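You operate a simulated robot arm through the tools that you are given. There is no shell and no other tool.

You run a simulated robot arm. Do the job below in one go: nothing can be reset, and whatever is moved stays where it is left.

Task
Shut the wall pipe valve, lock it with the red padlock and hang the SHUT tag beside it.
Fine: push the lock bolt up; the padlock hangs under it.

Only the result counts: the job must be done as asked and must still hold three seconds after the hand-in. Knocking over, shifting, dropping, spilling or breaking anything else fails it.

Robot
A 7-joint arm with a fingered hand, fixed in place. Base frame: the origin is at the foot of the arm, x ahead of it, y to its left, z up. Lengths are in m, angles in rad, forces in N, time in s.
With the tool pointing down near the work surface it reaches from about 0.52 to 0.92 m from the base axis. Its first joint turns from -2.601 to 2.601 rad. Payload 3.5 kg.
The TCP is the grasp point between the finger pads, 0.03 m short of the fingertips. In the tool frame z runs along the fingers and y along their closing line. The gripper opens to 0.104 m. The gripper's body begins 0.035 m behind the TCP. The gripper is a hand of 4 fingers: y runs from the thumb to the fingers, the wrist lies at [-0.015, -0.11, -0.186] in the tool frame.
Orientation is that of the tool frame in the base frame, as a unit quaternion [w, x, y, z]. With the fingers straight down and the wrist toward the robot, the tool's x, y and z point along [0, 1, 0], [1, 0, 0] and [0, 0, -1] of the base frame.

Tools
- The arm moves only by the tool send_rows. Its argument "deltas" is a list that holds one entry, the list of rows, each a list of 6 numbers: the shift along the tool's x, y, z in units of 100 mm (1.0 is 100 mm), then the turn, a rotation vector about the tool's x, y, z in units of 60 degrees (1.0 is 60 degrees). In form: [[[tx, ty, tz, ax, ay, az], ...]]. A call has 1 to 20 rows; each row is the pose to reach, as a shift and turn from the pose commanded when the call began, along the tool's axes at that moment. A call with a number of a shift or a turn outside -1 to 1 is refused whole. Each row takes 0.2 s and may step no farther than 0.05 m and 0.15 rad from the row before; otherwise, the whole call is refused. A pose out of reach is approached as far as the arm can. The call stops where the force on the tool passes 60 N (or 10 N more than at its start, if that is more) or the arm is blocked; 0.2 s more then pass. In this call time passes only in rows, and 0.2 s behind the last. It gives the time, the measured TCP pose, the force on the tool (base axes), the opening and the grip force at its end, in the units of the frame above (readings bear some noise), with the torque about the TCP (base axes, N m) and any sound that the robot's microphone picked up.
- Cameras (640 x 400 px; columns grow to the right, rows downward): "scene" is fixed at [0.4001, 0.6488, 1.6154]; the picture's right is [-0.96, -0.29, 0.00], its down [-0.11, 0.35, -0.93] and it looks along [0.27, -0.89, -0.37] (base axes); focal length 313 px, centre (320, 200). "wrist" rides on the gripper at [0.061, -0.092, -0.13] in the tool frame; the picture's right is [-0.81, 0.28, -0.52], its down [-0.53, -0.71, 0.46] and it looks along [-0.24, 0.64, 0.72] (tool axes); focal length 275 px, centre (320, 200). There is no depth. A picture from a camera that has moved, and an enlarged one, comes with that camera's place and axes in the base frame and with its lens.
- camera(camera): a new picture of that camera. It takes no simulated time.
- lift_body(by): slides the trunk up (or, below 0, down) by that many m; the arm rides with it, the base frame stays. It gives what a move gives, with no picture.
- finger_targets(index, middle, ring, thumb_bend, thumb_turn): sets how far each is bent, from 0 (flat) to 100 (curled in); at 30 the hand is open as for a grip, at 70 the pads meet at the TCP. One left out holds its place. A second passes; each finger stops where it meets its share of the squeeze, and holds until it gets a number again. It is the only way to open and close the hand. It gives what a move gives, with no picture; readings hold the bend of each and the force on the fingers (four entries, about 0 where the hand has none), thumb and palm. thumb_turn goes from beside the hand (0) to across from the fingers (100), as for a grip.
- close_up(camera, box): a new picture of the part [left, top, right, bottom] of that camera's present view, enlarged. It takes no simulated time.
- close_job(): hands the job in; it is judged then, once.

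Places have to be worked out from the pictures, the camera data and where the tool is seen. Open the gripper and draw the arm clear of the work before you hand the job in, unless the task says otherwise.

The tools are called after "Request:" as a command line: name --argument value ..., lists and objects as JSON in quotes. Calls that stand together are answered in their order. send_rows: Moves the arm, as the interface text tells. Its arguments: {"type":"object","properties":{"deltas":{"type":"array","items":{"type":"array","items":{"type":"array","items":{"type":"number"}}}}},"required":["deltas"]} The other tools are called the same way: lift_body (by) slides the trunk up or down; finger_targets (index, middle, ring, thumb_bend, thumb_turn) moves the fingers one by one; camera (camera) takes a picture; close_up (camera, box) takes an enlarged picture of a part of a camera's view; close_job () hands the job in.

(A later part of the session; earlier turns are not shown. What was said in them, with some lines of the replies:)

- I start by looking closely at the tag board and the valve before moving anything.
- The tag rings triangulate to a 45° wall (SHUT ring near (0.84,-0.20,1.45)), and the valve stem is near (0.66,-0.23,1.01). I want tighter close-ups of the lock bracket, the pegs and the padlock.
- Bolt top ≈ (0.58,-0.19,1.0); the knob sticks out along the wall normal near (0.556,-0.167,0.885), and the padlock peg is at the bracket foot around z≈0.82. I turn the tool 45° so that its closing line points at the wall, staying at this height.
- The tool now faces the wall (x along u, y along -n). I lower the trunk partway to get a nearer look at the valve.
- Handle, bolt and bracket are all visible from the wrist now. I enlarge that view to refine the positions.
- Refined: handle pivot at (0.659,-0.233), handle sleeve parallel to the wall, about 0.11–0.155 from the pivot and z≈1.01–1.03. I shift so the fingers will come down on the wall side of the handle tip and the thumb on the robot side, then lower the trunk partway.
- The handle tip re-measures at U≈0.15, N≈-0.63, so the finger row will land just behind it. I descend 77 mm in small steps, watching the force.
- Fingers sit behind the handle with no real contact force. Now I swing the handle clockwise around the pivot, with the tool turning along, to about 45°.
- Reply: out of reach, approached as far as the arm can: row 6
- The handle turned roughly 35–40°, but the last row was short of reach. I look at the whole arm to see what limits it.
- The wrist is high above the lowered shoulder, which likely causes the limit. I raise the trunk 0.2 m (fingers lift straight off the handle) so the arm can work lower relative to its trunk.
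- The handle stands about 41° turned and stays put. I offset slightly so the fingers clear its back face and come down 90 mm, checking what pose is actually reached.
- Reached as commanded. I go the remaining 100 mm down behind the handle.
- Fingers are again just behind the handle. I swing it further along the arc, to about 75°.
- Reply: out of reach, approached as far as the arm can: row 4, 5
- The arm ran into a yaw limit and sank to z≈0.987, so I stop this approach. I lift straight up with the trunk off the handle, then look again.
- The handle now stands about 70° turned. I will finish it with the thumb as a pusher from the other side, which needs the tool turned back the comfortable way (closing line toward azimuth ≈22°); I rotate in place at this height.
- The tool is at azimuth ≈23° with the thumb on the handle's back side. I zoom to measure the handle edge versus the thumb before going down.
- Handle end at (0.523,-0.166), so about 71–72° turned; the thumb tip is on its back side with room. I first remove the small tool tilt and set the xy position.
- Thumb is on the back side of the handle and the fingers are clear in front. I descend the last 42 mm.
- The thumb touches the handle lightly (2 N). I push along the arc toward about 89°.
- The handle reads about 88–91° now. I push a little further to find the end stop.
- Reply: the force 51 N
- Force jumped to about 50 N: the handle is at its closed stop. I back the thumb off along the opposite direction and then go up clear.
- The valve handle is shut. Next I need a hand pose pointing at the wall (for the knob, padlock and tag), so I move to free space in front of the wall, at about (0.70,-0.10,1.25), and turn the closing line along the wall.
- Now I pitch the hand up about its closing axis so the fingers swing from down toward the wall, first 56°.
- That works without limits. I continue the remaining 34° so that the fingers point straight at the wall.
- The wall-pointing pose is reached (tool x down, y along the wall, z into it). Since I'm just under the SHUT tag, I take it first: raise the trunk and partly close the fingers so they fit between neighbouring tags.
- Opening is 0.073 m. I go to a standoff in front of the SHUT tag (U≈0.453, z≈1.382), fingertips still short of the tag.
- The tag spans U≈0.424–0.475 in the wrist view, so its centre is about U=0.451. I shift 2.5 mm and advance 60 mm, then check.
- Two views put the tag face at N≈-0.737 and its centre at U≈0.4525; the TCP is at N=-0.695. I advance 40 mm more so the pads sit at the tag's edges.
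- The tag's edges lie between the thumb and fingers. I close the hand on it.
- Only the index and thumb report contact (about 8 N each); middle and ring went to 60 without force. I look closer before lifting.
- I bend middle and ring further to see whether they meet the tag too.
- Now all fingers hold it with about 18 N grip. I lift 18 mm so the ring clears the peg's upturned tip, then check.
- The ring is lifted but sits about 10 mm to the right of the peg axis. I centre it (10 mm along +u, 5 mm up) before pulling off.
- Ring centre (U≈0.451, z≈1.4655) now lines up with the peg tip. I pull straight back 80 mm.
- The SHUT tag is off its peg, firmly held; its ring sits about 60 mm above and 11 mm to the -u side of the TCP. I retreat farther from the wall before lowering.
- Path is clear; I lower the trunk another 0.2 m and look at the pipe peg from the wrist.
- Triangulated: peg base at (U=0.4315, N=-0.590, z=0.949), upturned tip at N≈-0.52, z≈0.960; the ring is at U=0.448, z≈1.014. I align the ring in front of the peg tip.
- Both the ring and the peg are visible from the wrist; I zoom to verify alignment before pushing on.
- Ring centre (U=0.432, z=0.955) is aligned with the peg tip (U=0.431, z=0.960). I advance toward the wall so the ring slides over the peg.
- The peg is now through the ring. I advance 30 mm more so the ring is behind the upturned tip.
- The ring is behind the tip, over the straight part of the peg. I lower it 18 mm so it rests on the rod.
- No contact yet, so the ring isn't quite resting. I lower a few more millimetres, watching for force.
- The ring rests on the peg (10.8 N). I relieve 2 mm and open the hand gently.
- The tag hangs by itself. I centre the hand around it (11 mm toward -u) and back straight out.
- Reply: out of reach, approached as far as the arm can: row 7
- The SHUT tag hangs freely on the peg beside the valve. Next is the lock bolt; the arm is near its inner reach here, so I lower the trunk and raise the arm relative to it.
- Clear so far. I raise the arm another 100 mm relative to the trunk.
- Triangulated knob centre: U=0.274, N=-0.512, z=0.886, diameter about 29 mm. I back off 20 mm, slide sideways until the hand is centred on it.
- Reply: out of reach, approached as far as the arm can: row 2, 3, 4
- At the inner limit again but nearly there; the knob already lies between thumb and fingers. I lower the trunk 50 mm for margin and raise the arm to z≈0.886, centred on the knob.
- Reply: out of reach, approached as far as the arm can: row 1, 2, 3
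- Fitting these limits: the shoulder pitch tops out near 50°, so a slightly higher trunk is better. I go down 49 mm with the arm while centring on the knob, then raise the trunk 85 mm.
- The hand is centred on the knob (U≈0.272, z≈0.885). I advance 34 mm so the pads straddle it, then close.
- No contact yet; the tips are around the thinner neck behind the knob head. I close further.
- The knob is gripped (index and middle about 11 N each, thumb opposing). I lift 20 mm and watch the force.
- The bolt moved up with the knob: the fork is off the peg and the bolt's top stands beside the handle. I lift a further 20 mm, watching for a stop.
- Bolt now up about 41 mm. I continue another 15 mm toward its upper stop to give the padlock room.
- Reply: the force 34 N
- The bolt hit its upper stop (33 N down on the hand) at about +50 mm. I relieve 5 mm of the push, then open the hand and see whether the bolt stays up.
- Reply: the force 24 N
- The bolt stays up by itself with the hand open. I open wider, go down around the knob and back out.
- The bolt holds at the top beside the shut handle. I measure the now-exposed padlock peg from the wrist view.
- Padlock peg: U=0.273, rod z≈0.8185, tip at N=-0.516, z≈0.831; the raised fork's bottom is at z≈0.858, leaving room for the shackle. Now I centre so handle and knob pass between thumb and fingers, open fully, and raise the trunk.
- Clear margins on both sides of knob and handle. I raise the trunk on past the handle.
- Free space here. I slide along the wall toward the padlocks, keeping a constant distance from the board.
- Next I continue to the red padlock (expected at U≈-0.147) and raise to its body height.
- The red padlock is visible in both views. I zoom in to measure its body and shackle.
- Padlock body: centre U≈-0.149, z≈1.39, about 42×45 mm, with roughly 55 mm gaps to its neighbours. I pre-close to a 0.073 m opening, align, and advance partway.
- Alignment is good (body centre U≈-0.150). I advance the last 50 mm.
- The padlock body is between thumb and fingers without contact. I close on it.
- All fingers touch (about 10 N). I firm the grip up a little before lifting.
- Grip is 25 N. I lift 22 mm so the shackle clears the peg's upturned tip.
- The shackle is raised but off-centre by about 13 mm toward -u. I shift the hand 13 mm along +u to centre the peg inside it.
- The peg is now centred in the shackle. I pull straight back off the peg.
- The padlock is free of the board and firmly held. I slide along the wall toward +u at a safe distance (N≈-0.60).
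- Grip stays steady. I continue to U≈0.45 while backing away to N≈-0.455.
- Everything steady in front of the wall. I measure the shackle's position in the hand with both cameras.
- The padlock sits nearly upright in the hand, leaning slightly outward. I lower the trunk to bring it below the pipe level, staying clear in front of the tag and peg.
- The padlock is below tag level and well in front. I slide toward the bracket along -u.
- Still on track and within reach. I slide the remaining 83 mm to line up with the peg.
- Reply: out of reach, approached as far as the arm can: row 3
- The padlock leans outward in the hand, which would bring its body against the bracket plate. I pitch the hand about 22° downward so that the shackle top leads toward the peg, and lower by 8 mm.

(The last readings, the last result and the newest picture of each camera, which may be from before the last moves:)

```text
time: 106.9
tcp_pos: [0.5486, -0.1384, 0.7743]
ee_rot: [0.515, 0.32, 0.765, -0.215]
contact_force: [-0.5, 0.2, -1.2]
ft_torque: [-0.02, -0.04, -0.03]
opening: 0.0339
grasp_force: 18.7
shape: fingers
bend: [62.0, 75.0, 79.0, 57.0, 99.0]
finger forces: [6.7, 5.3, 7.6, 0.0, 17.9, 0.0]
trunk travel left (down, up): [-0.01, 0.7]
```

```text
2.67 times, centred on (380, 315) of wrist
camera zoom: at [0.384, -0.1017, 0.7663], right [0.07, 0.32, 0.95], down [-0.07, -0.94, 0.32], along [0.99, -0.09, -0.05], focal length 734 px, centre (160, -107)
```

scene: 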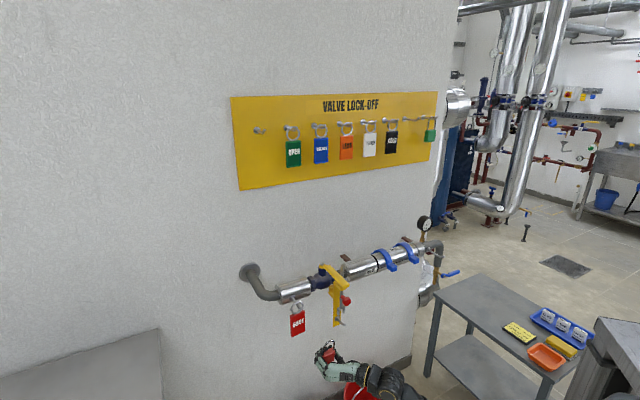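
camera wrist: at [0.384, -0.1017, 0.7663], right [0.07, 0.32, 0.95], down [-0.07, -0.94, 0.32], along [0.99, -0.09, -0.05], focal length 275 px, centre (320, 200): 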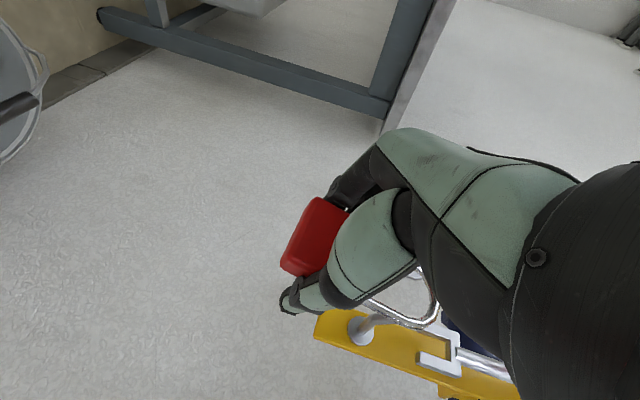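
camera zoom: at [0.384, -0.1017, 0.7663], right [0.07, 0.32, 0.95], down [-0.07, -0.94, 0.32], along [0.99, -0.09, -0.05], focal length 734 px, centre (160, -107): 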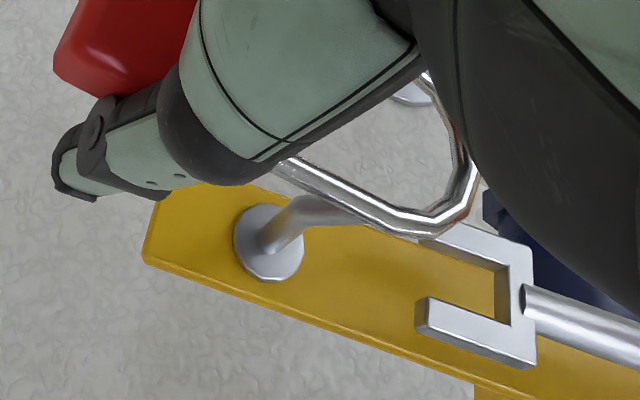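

The shackle is now nearly upright with its apex at U=0.281, N=-0.497, z≈0.846, 8 mm above the peg tip and 9 mm below the fork. I shift 7.6 mm to centre on the peg and advance 30 mm.

Request:
send_rows --deltas '[[[-0.0187, -0.04, 0.046, 0, 0, 0], [-0.0375, -0.076, 0.0927, 0, 0, 0], [-0.075, -0.076, 0.185, 0, 0, 0], [-0.112, -0.076, 0.278, 0, 0, 0]]]'

Request:
close_up --camera "scene" --box '[320, 290, 380, 350]'

Request:
close_up --camera "wrist" --box '[300, 240, 480, 375]'

```text
time: 107.9
tcp_pos: [0.5661, -0.1649, 0.7751]
ee_rot: [0.517, 0.319, 0.765, -0.215]
contact_force: [0.6, -1.0, -1.2]
ft_torque: [-0.01, -0.02, 0.02]
opening: 0.0337
grasp_force: 18.6
shape: fingers
bend: [62.0, 75.0, 79.0, 57.0, 99.0]
finger forces: [6.7, 5.3, 7.3, 0.0, 17.9, 0.1]
trunk travel left (down, up): [-0.01, 0.7]
```

```text
6.67 times, centred on (350, 320) of scene
camera zoom: at [0.4001, 0.6488, 1.6154], right [-0.96, -0.29, 0.0], down [-0.11, 0.35, -0.93], along [0.27, -0.89, -0.37], focal length 2088 px, centre (120, -600)
```

zoom: 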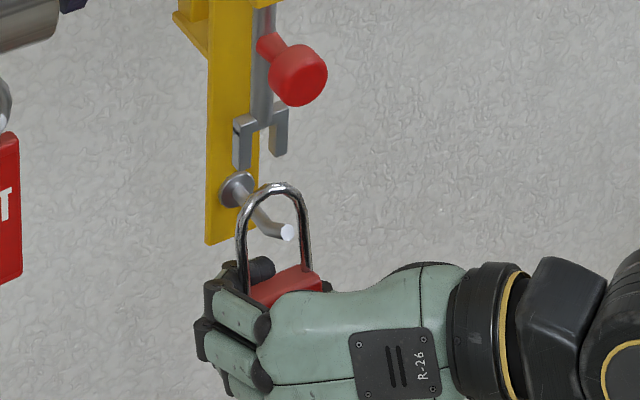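

```text
2.96 times, centred on (390, 308) of wrist
camera zoom: at [0.4013, -0.1281, 0.7674], right [0.07, 0.32, 0.95], down [-0.07, -0.94, 0.32], along [1.0, -0.09, -0.05], focal length 816 px, centre (113, -118)
```

zoom: 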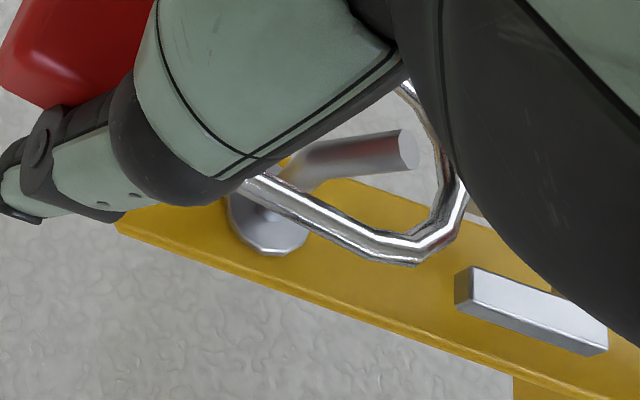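

The peg tip is through the shackle in both views, well centred. I advance 20 mm more so the shackle is behind the upturned tip and under the fork.

Request:
send_rows --deltas '[[[-0.0375, 0, 0.0927, 0, 0, 0], [-0.07, 0, 0.174, 0, 0, 0]]]'

Request:
close_up --camera "scene" --box '[320, 290, 380, 350]'

Request:
close_up --camera "wrist" --box '[300, 240, 480, 375]'

```text
time: 108.5
tcp_pos: [0.5785, -0.1785, 0.7754]
ee_rot: [0.516, 0.319, 0.765, -0.215]
contact_force: [-0.2, -0.9, -1.1]
ft_torque: [0.03, -0.01, -0.02]
opening: 0.0339
grasp_force: 19.0
shape: fingers
bend: [62.0, 75.0, 79.0, 57.0, 99.0]
finger forces: [6.7, 5.3, 7.5, 0.0, 17.8, 0.0]
trunk travel left (down, up): [-0.01, 0.7]
```

```text
6.67 times, centred on (350, 320) of scene
camera zoom: at [0.4001, 0.6488, 1.6154], right [-0.96, -0.29, 0.0], down [-0.11, 0.35, -0.93], along [0.27, -0.89, -0.37], focal length 2088 px, centre (120, -600)
```

zoom: 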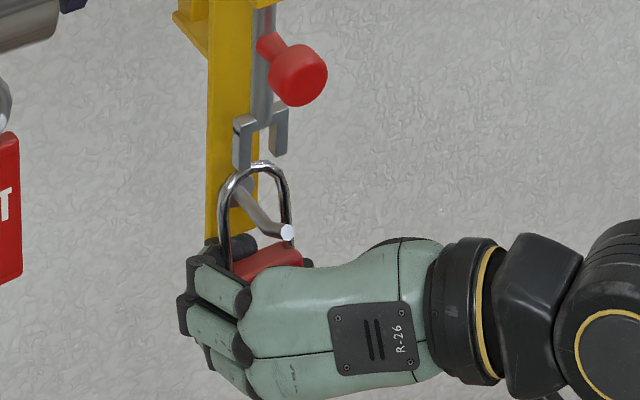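

```text
2.96 times, centred on (390, 308) of wrist
camera zoom: at [0.4141, -0.1415, 0.7669], right [0.07, 0.32, 0.95], down [-0.07, -0.94, 0.32], along [1.0, -0.09, -0.05], focal length 816 px, centre (113, -118)
```

zoom: 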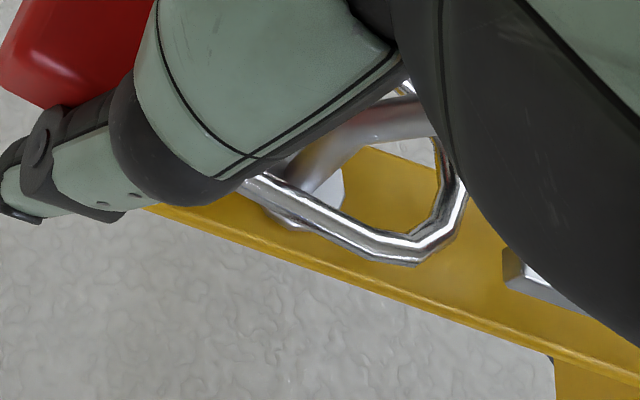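

The shackle is over the straight part of the peg, under the raised fork. I lower it onto the peg in small steps.

Request:
send_rows --deltas '[[[0.065, 0, 0.026, 0, 0, 0], [0.12, 0, 0.049, 0, 0, 0], [0.167, 0, 0.067, 0, 0, 0]]]'

Request:
close_up --camera "scene" --box '[320, 290, 380, 350]'

Request:
close_up --camera "wrist" --box '[300, 240, 480, 375]'

```text
time: 109.3
tcp_pos: [0.5775, -0.1775, 0.7555]
ee_rot: [0.516, 0.318, 0.765, -0.215]
contact_force: [-0.2, -0.3, -1.4]
ft_torque: [0.01, 0.0, -0.03]
opening: 0.0338
grasp_force: 19.0
shape: fingers
bend: [62.0, 75.0, 79.0, 57.0, 99.0]
finger forces: [6.7, 5.3, 7.4, 0.1, 17.9, 0.0]
trunk travel left (down, up): [-0.01, 0.7]
```

```text
6.67 times, centred on (350, 320) of scene
camera zoom: at [0.4001, 0.6488, 1.6154], right [-0.96, -0.29, 0.0], down [-0.11, 0.35, -0.93], along [0.27, -0.89, -0.37], focal length 2088 px, centre (120, -600)
```

zoom: 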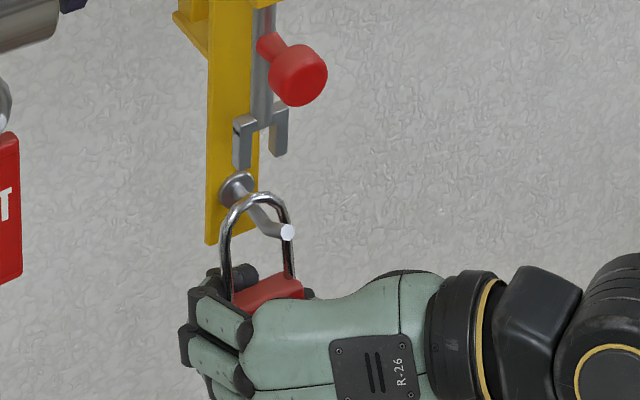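

```text
2.96 times, centred on (390, 308) of wrist
camera zoom: at [0.4127, -0.1403, 0.7478], right [0.07, 0.32, 0.95], down [-0.07, -0.94, 0.32], along [1.0, -0.09, -0.05], focal length 816 px, centre (113, -118)
```

zoom: 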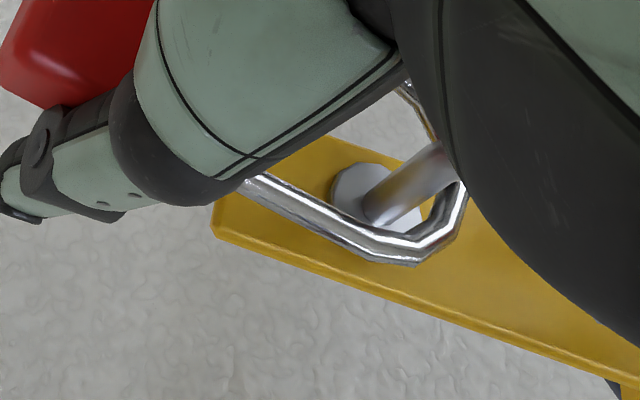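

Not resting yet. I lower a few more millimetres until contact shows.

Request:
send_rows --deltas '[[[0.02, 0, 0.008, 0, 0, 0], [0.04, 0, 0.016, 0, 0, 0]]]'

Request:
close_up --camera "scene" --box '[320, 290, 380, 350]'

```text
time: 109.9
tcp_pos: [0.5769, -0.1779, 0.7538]
ee_rot: [0.518, 0.319, 0.764, -0.215]
contact_force: [1.0, -4.0, 12.5]
ft_torque: [-0.01, -0.02, -0.04]
opening: 0.0339
grasp_force: 21.4
shape: fingers
bend: [62.0, 75.0, 79.0, 57.0, 100.0]
finger forces: [6.3, 5.4, 12.0, 0.0, 19.4, 0.0]
trunk travel left (down, up): [-0.01, 0.7]
```

```text
6.67 times, centred on (350, 320) of scene
camera zoom: at [0.4001, 0.6488, 1.6154], right [-0.96, -0.29, 0.0], down [-0.11, 0.35, -0.93], along [0.27, -0.89, -0.37], focal length 2088 px, centre (120, -600)
```

zoom: 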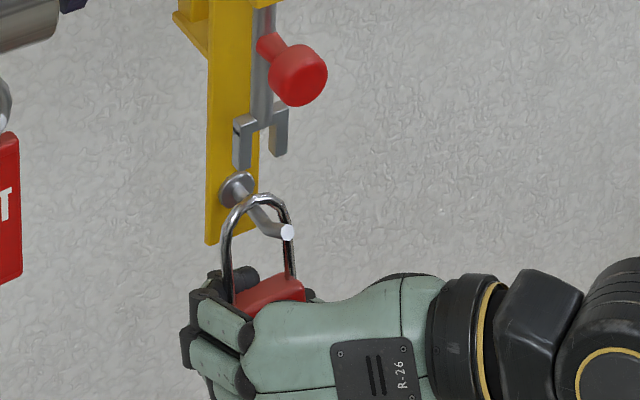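

The shackle rests on the peg (12 N). I relieve 2 mm and open the hand gently.

Request:
send_rows --deltas '[[[-0.019, 0, -0.007, 0, 0, 0]]]'

Request:
finger_targets --index 54 --middle 62 --ring 66 --thumb_bend 50

Request:
close_up --camera "scene" --box '[320, 290, 380, 350]'

```text
time: 110.3
tcp_pos: [0.576, -0.178, 0.7529]
ee_rot: [0.516, 0.32, 0.765, -0.215]
contact_force: [-0.3, -3.3, 9.2]
ft_torque: [0.05, -0.05, -0.03]
opening: 0.0337
grasp_force: 21.2
shape: fingers
bend: [62.0, 75.0, 79.0, 57.0, 100.0]
finger forces: [6.5, 5.2, 11.1, 0.0, 19.2, 0.0]
trunk travel left (down, up): [-0.01, 0.7]
```

```text
time: 111.3
tcp_pos: [0.578, -0.1771, 0.7538]
ee_rot: [0.516, 0.319, 0.765, -0.215]
contact_force: [0.0, 0.3, 0.0]
ft_torque: [0.01, 0.01, -0.03]
opening: 0.0471
grasp_force: 0.5
shape: fingers
bend: [54.0, 62.0, 66.0, 50.0, 100.0]
finger forces: [0.0, 0.1, 0.1, 0.0, 0.2, 0.0]
trunk travel left (down, up): [-0.01, 0.7]
```

```text
6.67 times, centred on (350, 320) of scene
camera zoom: at [0.4001, 0.6488, 1.6154], right [-0.96, -0.29, 0.0], down [-0.11, 0.35, -0.93], along [0.27, -0.89, -0.37], focal length 2088 px, centre (120, -600)
```

zoom: 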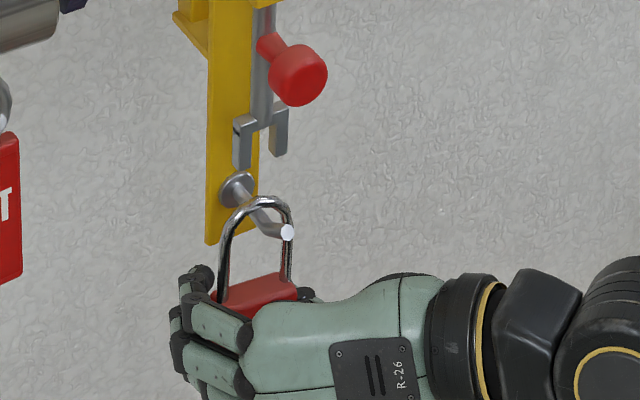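

The padlock hangs on the peg and the grip is released. I open the hand wide.

Request:
finger_targets --index 36 --middle 36 --ring 36 --thumb_bend 36

Request:
close_up --camera "scene" --box '[310, 290, 380, 360]'

Request:
camera --camera "wrist"

```text
time: 112.3
tcp_pos: [0.5766, -0.1774, 0.7537]
ee_rot: [0.516, 0.319, 0.765, -0.215]
contact_force: [-0.9, -0.1, 0.3]
ft_torque: [0.03, 0.01, 0.0]
opening: 0.0876
grasp_force: 0.0
shape: fingers
bend: [36.0, 36.0, 36.0, 36.0, 98.0]
finger forces: [0.1, 0.1, 0.1, 0.1, 0.0, 0.1]
trunk travel left (down, up): [-0.01, 0.7]
```

```text
5.71 times, centred on (345, 325) of scene
camera zoom: at [0.4001, 0.6488, 1.6154], right [-0.96, -0.29, 0.0], down [-0.11, 0.35, -0.93], along [0.27, -0.89, -0.37], focal length 1790 px, centre (177, -514)
```

zoom: 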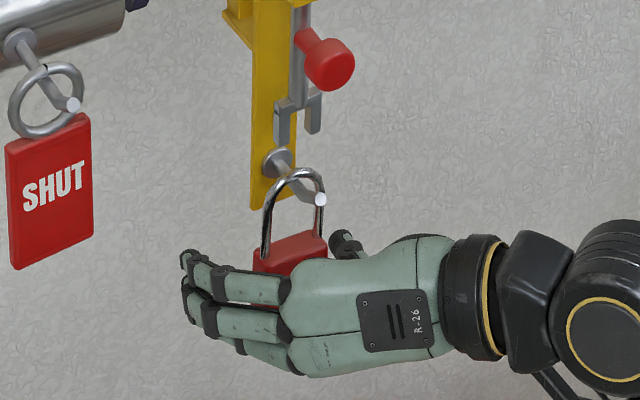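

```text
taken
camera wrist: at [0.4126, -0.1406, 0.7458], right [0.07, 0.32, 0.95], down [-0.07, -0.94, 0.32], along [1.0, -0.09, -0.05], focal length 275 px, centre (320, 200)
```

wrist: 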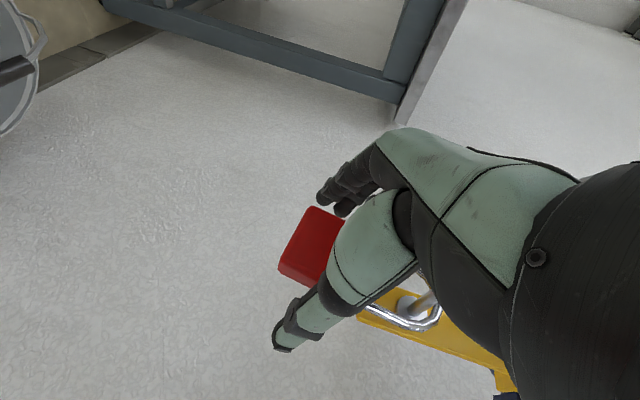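

Padlock and tag both hang free. I retreat straight back from the padlock.

Request:
send_rows --deltas '[[[0.05, 0, -0.12, 0, 0, 0], [0.1, 0, -0.25, 0, 0, 0], [0.15, 0, -0.38, 0, 0, 0], [0.206, 0, -0.51, 0, 0, 0]]]'

Request:
close_up --camera "scene" --box '[290, 270, 390, 370]'

Request:
camera --camera "wrist"

```text
time: 113.3
tcp_pos: [0.5369, -0.1395, 0.7541]
ee_rot: [0.515, 0.319, 0.766, -0.215]
contact_force: [0.5, -0.2, -0.3]
ft_torque: [0.0, 0.02, 0.0]
opening: 0.0878
grasp_force: 0.1
shape: fingers
bend: [36.0, 36.0, 36.0, 36.0, 98.0]
finger forces: [0.0, 0.1, 0.0, 0.0, 0.0, 0.1]
trunk travel left (down, up): [-0.01, 0.7]
```

```text
4.00 times, centred on (340, 320) of scene
camera zoom: at [0.4001, 0.6488, 1.6154], right [-0.96, -0.29, 0.0], down [-0.11, 0.35, -0.93], along [0.27, -0.89, -0.37], focal length 1253 px, centre (240, -280)
```

zoom: 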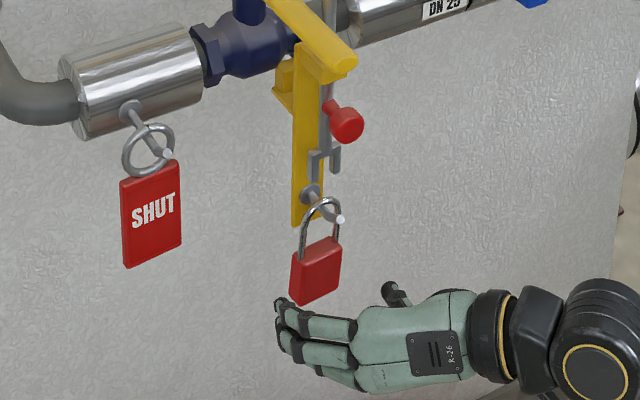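

```text
taken
camera wrist: at [0.3733, -0.103, 0.7457], right [0.07, 0.32, 0.95], down [-0.07, -0.94, 0.32], along [1.0, -0.09, -0.05], focal length 275 px, centre (320, 200)
```

wrist: 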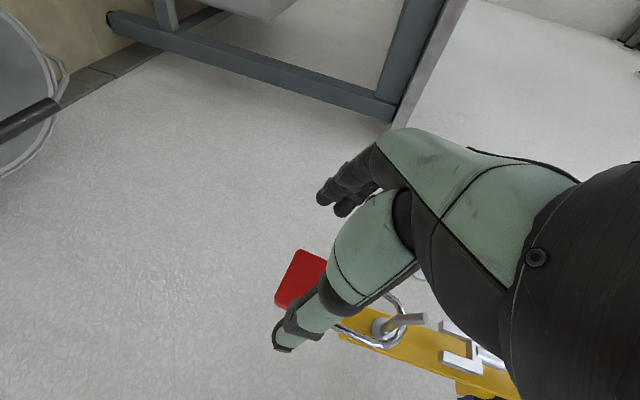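

Padlock, tag, raised bolt and shut handle all look right. I draw the hand down and back a little, then slide sideways away from the work.

Request:
send_rows --deltas '[[[0.15, 0, -0.015, 0, 0, 0], [0.334, 0, -0.027, 0, 0, 0]]]'

Request:
send_rows --deltas '[[[0, 0.25, -0.05, 0, 0, 0], [0, 0.5, -0.1, 0, 0, 0], [0, 0.75, -0.15, 0, 0, 0], [0, 1.0, -0.2, 0, 0, 0]]]'

Request:
close_up --camera "scene" --box '[280, 230, 400, 350]'

Request:
camera --camera "scene"

```text
time: 113.9
tcp_pos: [0.5285, -0.1302, 0.7216]
ee_rot: [0.517, 0.318, 0.766, -0.215]
contact_force: [0.9, -0.7, -0.4]
ft_torque: [0.01, -0.01, 0.02]
opening: 0.0875
grasp_force: 0.1
shape: fingers
bend: [36.0, 36.0, 36.0, 36.0, 98.0]
finger forces: [0.1, 0.0, 0.0, 0.1, 0.0, 0.1]
trunk travel left (down, up): [-0.01, 0.7]
```

```text
time: 114.9
tcp_pos: [0.5869, -0.0427, 0.7313]
ee_rot: [0.516, 0.319, 0.765, -0.215]
contact_force: [0.3, -0.3, 0.0]
ft_torque: [0.0, 0.01, 0.02]
opening: 0.0876
grasp_force: 0.1
shape: fingers
bend: [36.0, 36.0, 36.0, 36.0, 98.0]
finger forces: [0.1, 0.0, 0.0, 0.1, 0.0, 0.1]
trunk travel left (down, up): [-0.01, 0.7]
```

```text
3.33 times, centred on (340, 290) of scene
camera zoom: at [0.4001, 0.6488, 1.6154], right [-0.96, -0.29, 0.0], down [-0.11, 0.35, -0.93], along [0.27, -0.89, -0.37], focal length 1044 px, centre (253, -100)
```

zoom: 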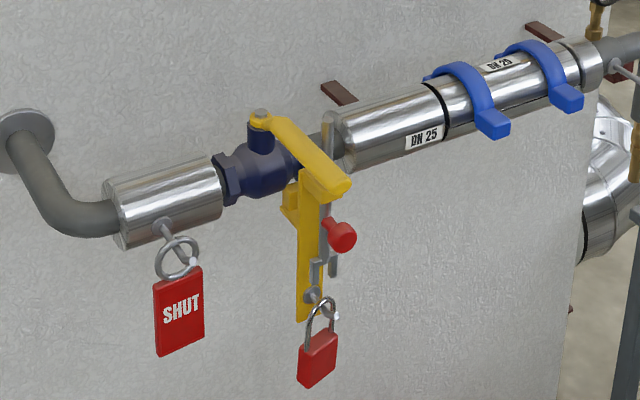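

```text
taken
```

scene: 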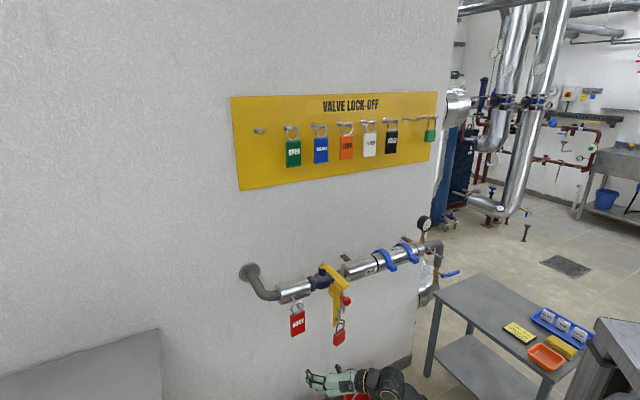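

I take detailed looks at the bolt, padlock, tag and handle to confirm the final state.

Request:
close_up --camera "scene" --box '[315, 255, 375, 300]'

Request:
close_up --camera "scene" --box '[315, 300, 365, 350]'

Request:
close_up --camera "scene" --box '[280, 285, 330, 340]'

Request:
close_up --camera "scene" --box '[230, 90, 450, 200]'

```text
8.89 times, centred on (345, 278) of scene
camera zoom: at [0.4001, 0.6488, 1.6154], right [-0.96, -0.29, 0.0], down [-0.11, 0.35, -0.93], along [0.27, -0.89, -0.37], focal length 2784 px, centre (98, -489)
```

zoom: 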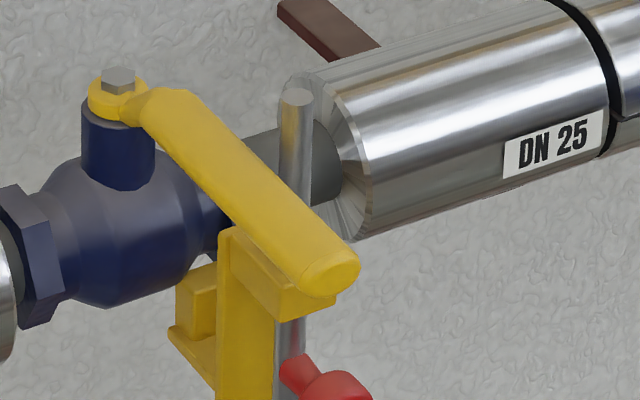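

```text
8.00 times, centred on (340, 325) of scene
camera zoom: at [0.4001, 0.6488, 1.6154], right [-0.96, -0.29, 0.0], down [-0.11, 0.35, -0.93], along [0.27, -0.89, -0.37], focal length 2506 px, centre (160, -800)
```

zoom: 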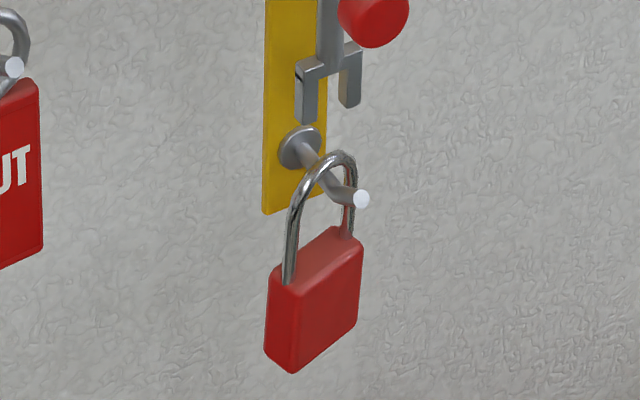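

```text
7.27 times, centred on (305, 312) of scene
camera zoom: at [0.4001, 0.6488, 1.6154], right [-0.96, -0.29, 0.0], down [-0.11, 0.35, -0.93], along [0.27, -0.89, -0.37], focal length 2278 px, centre (429, -618)
```

zoom: 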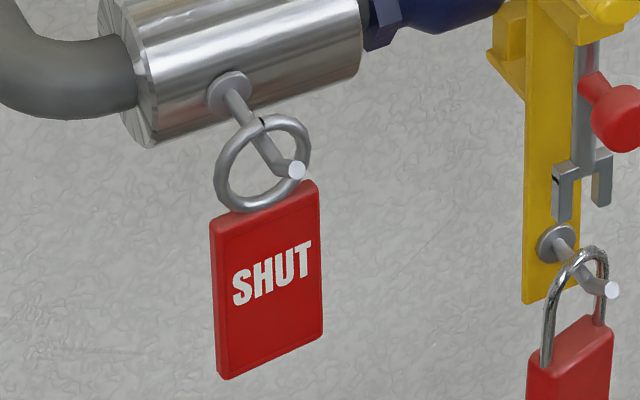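

```text
2.91 times, centred on (340, 145) of scene
camera zoom: at [0.4001, 0.6488, 1.6154], right [-0.96, -0.29, 0.0], down [-0.11, 0.35, -0.93], along [0.27, -0.89, -0.37], focal length 911 px, centre (262, 360)
```

zoom: 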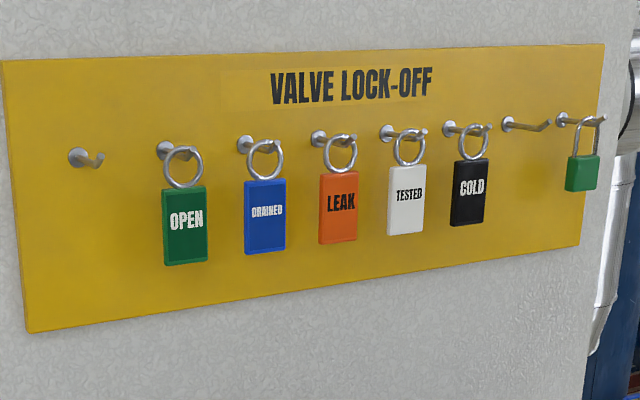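

I zoom closely on where the shackle crosses the peg to confirm it sits behind the tip and under the fork.

Request:
close_up --camera "scene" --box '[330, 308, 355, 333]'

Request:
camera --camera "wrist"

```text
16.00 times, centred on (342, 320) of scene
camera zoom: at [0.4001, 0.6488, 1.6154], right [-0.96, -0.29, 0.0], down [-0.11, 0.35, -0.93], along [0.27, -0.89, -0.37], focal length 5012 px, centre (-40, -1728)
```

zoom: 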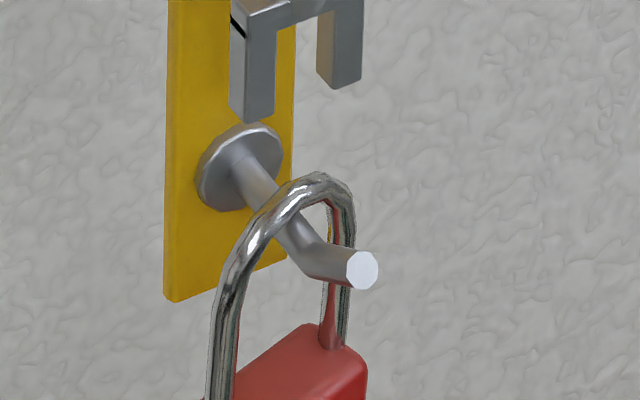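

```text
taken
camera wrist: at [0.4222, -0.007, 0.7237], right [0.07, 0.32, 0.95], down [-0.07, -0.94, 0.32], along [0.99, -0.09, -0.05], focal length 275 px, centre (320, 200)
```

wrist: 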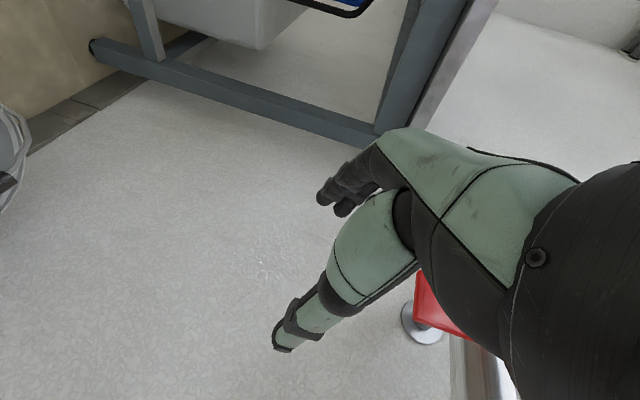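

The shackle crosses the peg at N≈-0.549, directly beneath the fork and behind the tip. I move the arm further away from the work.

Request:
send_rows --deltas '[[[0.04, 0.25, -0.1, 0, 0, 0], [0.08, 0.5, -0.2, 0, 0, 0], [0.12, 0.75, -0.3, 0, 0, 0], [0.15, 1.0, -0.37, 0, 0, 0]]]'

Request:
send_rows --deltas '[[[0.04, 0.25, -0.1, 0, 0, 0], [0.08, 0.5, -0.2, 0, 0, 0], [0.12, 0.75, -0.3, 0, 0, 0]]]'

Request:
close_up --camera "scene" --box '[330, 308, 355, 333]'

Request:
camera --camera "scene"

Request:
close_up --camera "scene" --box '[280, 250, 380, 350]'

```text
time: 115.9
tcp_pos: [0.6309, 0.0546, 0.7313]
ee_rot: [0.516, 0.32, 0.765, -0.215]
contact_force: [-0.7, 0.1, -0.6]
ft_torque: [-0.03, 0.01, -0.01]
opening: 0.0877
grasp_force: 0.0
shape: fingers
bend: [36.0, 36.0, 36.0, 36.0, 98.0]
finger forces: [0.0, 0.0, 0.0, 0.1, 0.1, 0.0]
trunk travel left (down, up): [-0.01, 0.7]
```

```text
time: 116.7
tcp_pos: [0.6587, 0.1302, 0.7289]
ee_rot: [0.517, 0.318, 0.765, -0.214]
contact_force: [-0.5, -0.4, -0.1]
ft_torque: [-0.06, 0.01, 0.0]
opening: 0.0878
grasp_force: 0.0
shape: fingers
bend: [36.0, 36.0, 36.0, 36.0, 98.0]
finger forces: [0.1, 0.0, 0.1, 0.0, 0.1, 0.0]
trunk travel left (down, up): [-0.01, 0.7]
```

```text
16.00 times, centred on (342, 320) of scene
camera zoom: at [0.4001, 0.6488, 1.6154], right [-0.96, -0.29, 0.0], down [-0.11, 0.35, -0.93], along [0.27, -0.89, -0.37], focal length 5012 px, centre (-40, -1728)
```

zoom: 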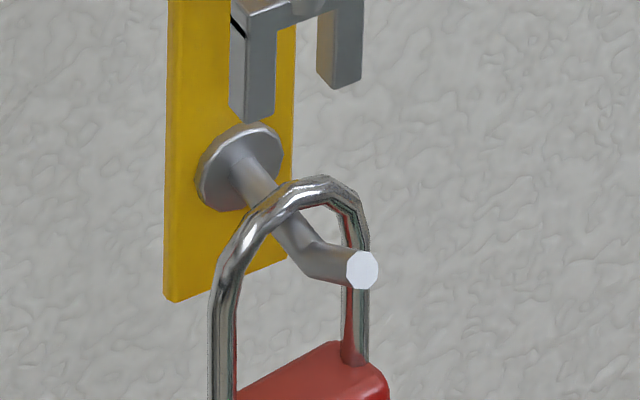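

```text
taken
```

scene: 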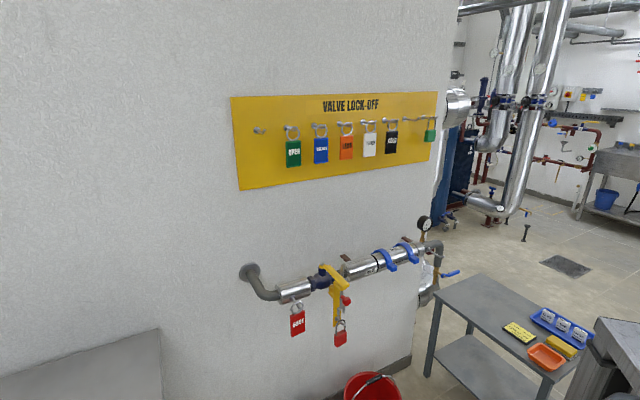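

```text
4.00 times, centred on (330, 300) of scene
camera zoom: at [0.4001, 0.6488, 1.6154], right [-0.96, -0.29, 0.0], down [-0.11, 0.35, -0.93], along [0.27, -0.89, -0.37], focal length 1253 px, centre (280, -200)
```

zoom: 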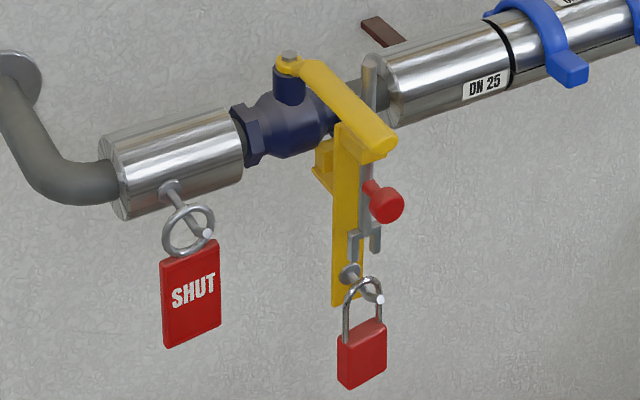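

The padlock is settling on its peg. I open the hand fully, which also lets a second pass, and check again.

Request:
finger_targets --index 30 --middle 30 --ring 30 --thumb_bend 30

Request:
lift_body --by 0.08

Request:
close_up --camera "scene" --box '[280, 250, 380, 350]'

Request:
camera --camera "scene"

Request:
camera --camera "wrist"

```text
time: 117.7
tcp_pos: [0.6585, 0.1309, 0.7312]
ee_rot: [0.517, 0.318, 0.766, -0.214]
contact_force: [0.2, 0.2, 0.2]
ft_torque: [-0.02, 0.03, 0.03]
opening: 0.1028
grasp_force: 0.1
shape: fingers
bend: [30.0, 30.0, 30.0, 30.0, 98.0]
finger forces: [0.1, 0.1, 0.1, 0.0, 0.0, 0.0]
trunk travel left (down, up): [-0.01, 0.7]
```

```text
time: 118.8
tcp_pos: [0.6579, 0.1317, 0.8116]
ee_rot: [0.516, 0.319, 0.765, -0.214]
contact_force: [-0.2, -0.2, 0.2]
ft_torque: [0.0, 0.0, 0.03]
opening: 0.1025
grasp_force: 0.1
shape: fingers
bend: [30.0, 30.0, 30.0, 30.0, 98.0]
finger forces: [0.0, 0.1, 0.0, 0.0, 0.0, 0.1]
trunk travel left (down, up): [-0.09, 0.62]
```

```text
4.00 times, centred on (330, 300) of scene
camera zoom: at [0.4001, 0.6488, 1.6154], right [-0.96, -0.29, 0.0], down [-0.11, 0.35, -0.93], along [0.27, -0.89, -0.37], focal length 1253 px, centre (280, -200)
```

zoom: 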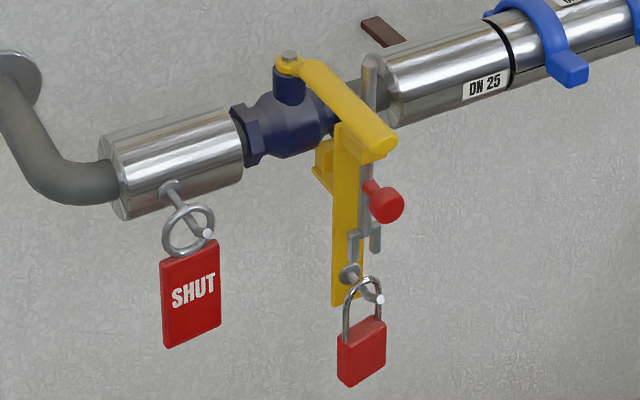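

```text
taken
```

scene: 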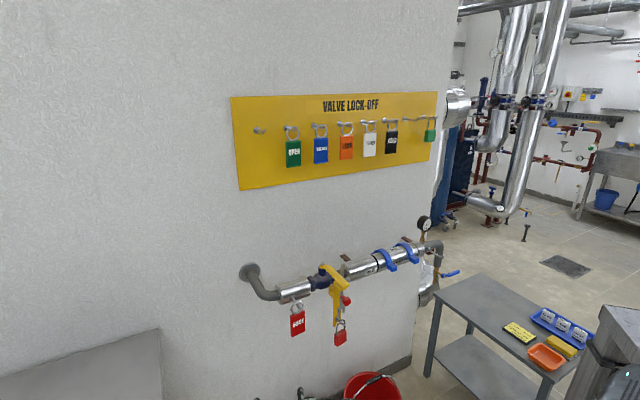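

```text
taken
camera wrist: at [0.4943, 0.1681, 0.8026], right [0.07, 0.32, 0.95], down [-0.07, -0.94, 0.32], along [1.0, -0.09, -0.05], focal length 275 px, centre (320, 200)
```

wrist: 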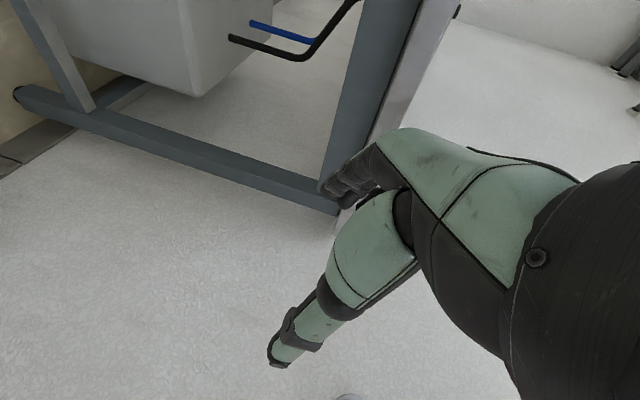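

The handle is shut against its stop, with the bolt raised beside it. The red padlock hangs on the peg under the bolt, and the SHUT tag hangs beside the valve. Nothing else has moved, and the open hand is clear, so I hand the job in.

Request:
close_job

```text
The job is handed in.
```

I shut the valve, locked it with the red padlock and hung the SHUT tag beside it, then handed the job in. I haven't seen the result of the judging.

- **Valve:** the handle is turned a quarter turn to its closed stop.
- **Lock bolt:** it is pushed up about 50 mm to its upper stop, so it stands beside the handle and blocks it from turning back. It stayed up on its own.
- **Padlock:** the shackle hangs on the peg at the foot of the bracket, directly under the bolt and behind the peg's upturned tip. It swung a little after I let go but had settled by the last picture.
- **SHUT tag:** it hangs by its ring on the peg on the pipe sleeve, just left of the valve.

The other tags and the green padlock are still in place on the board. I saw nothing else moved or knocked in the pictures. The hand is open and drawn well clear of the work.
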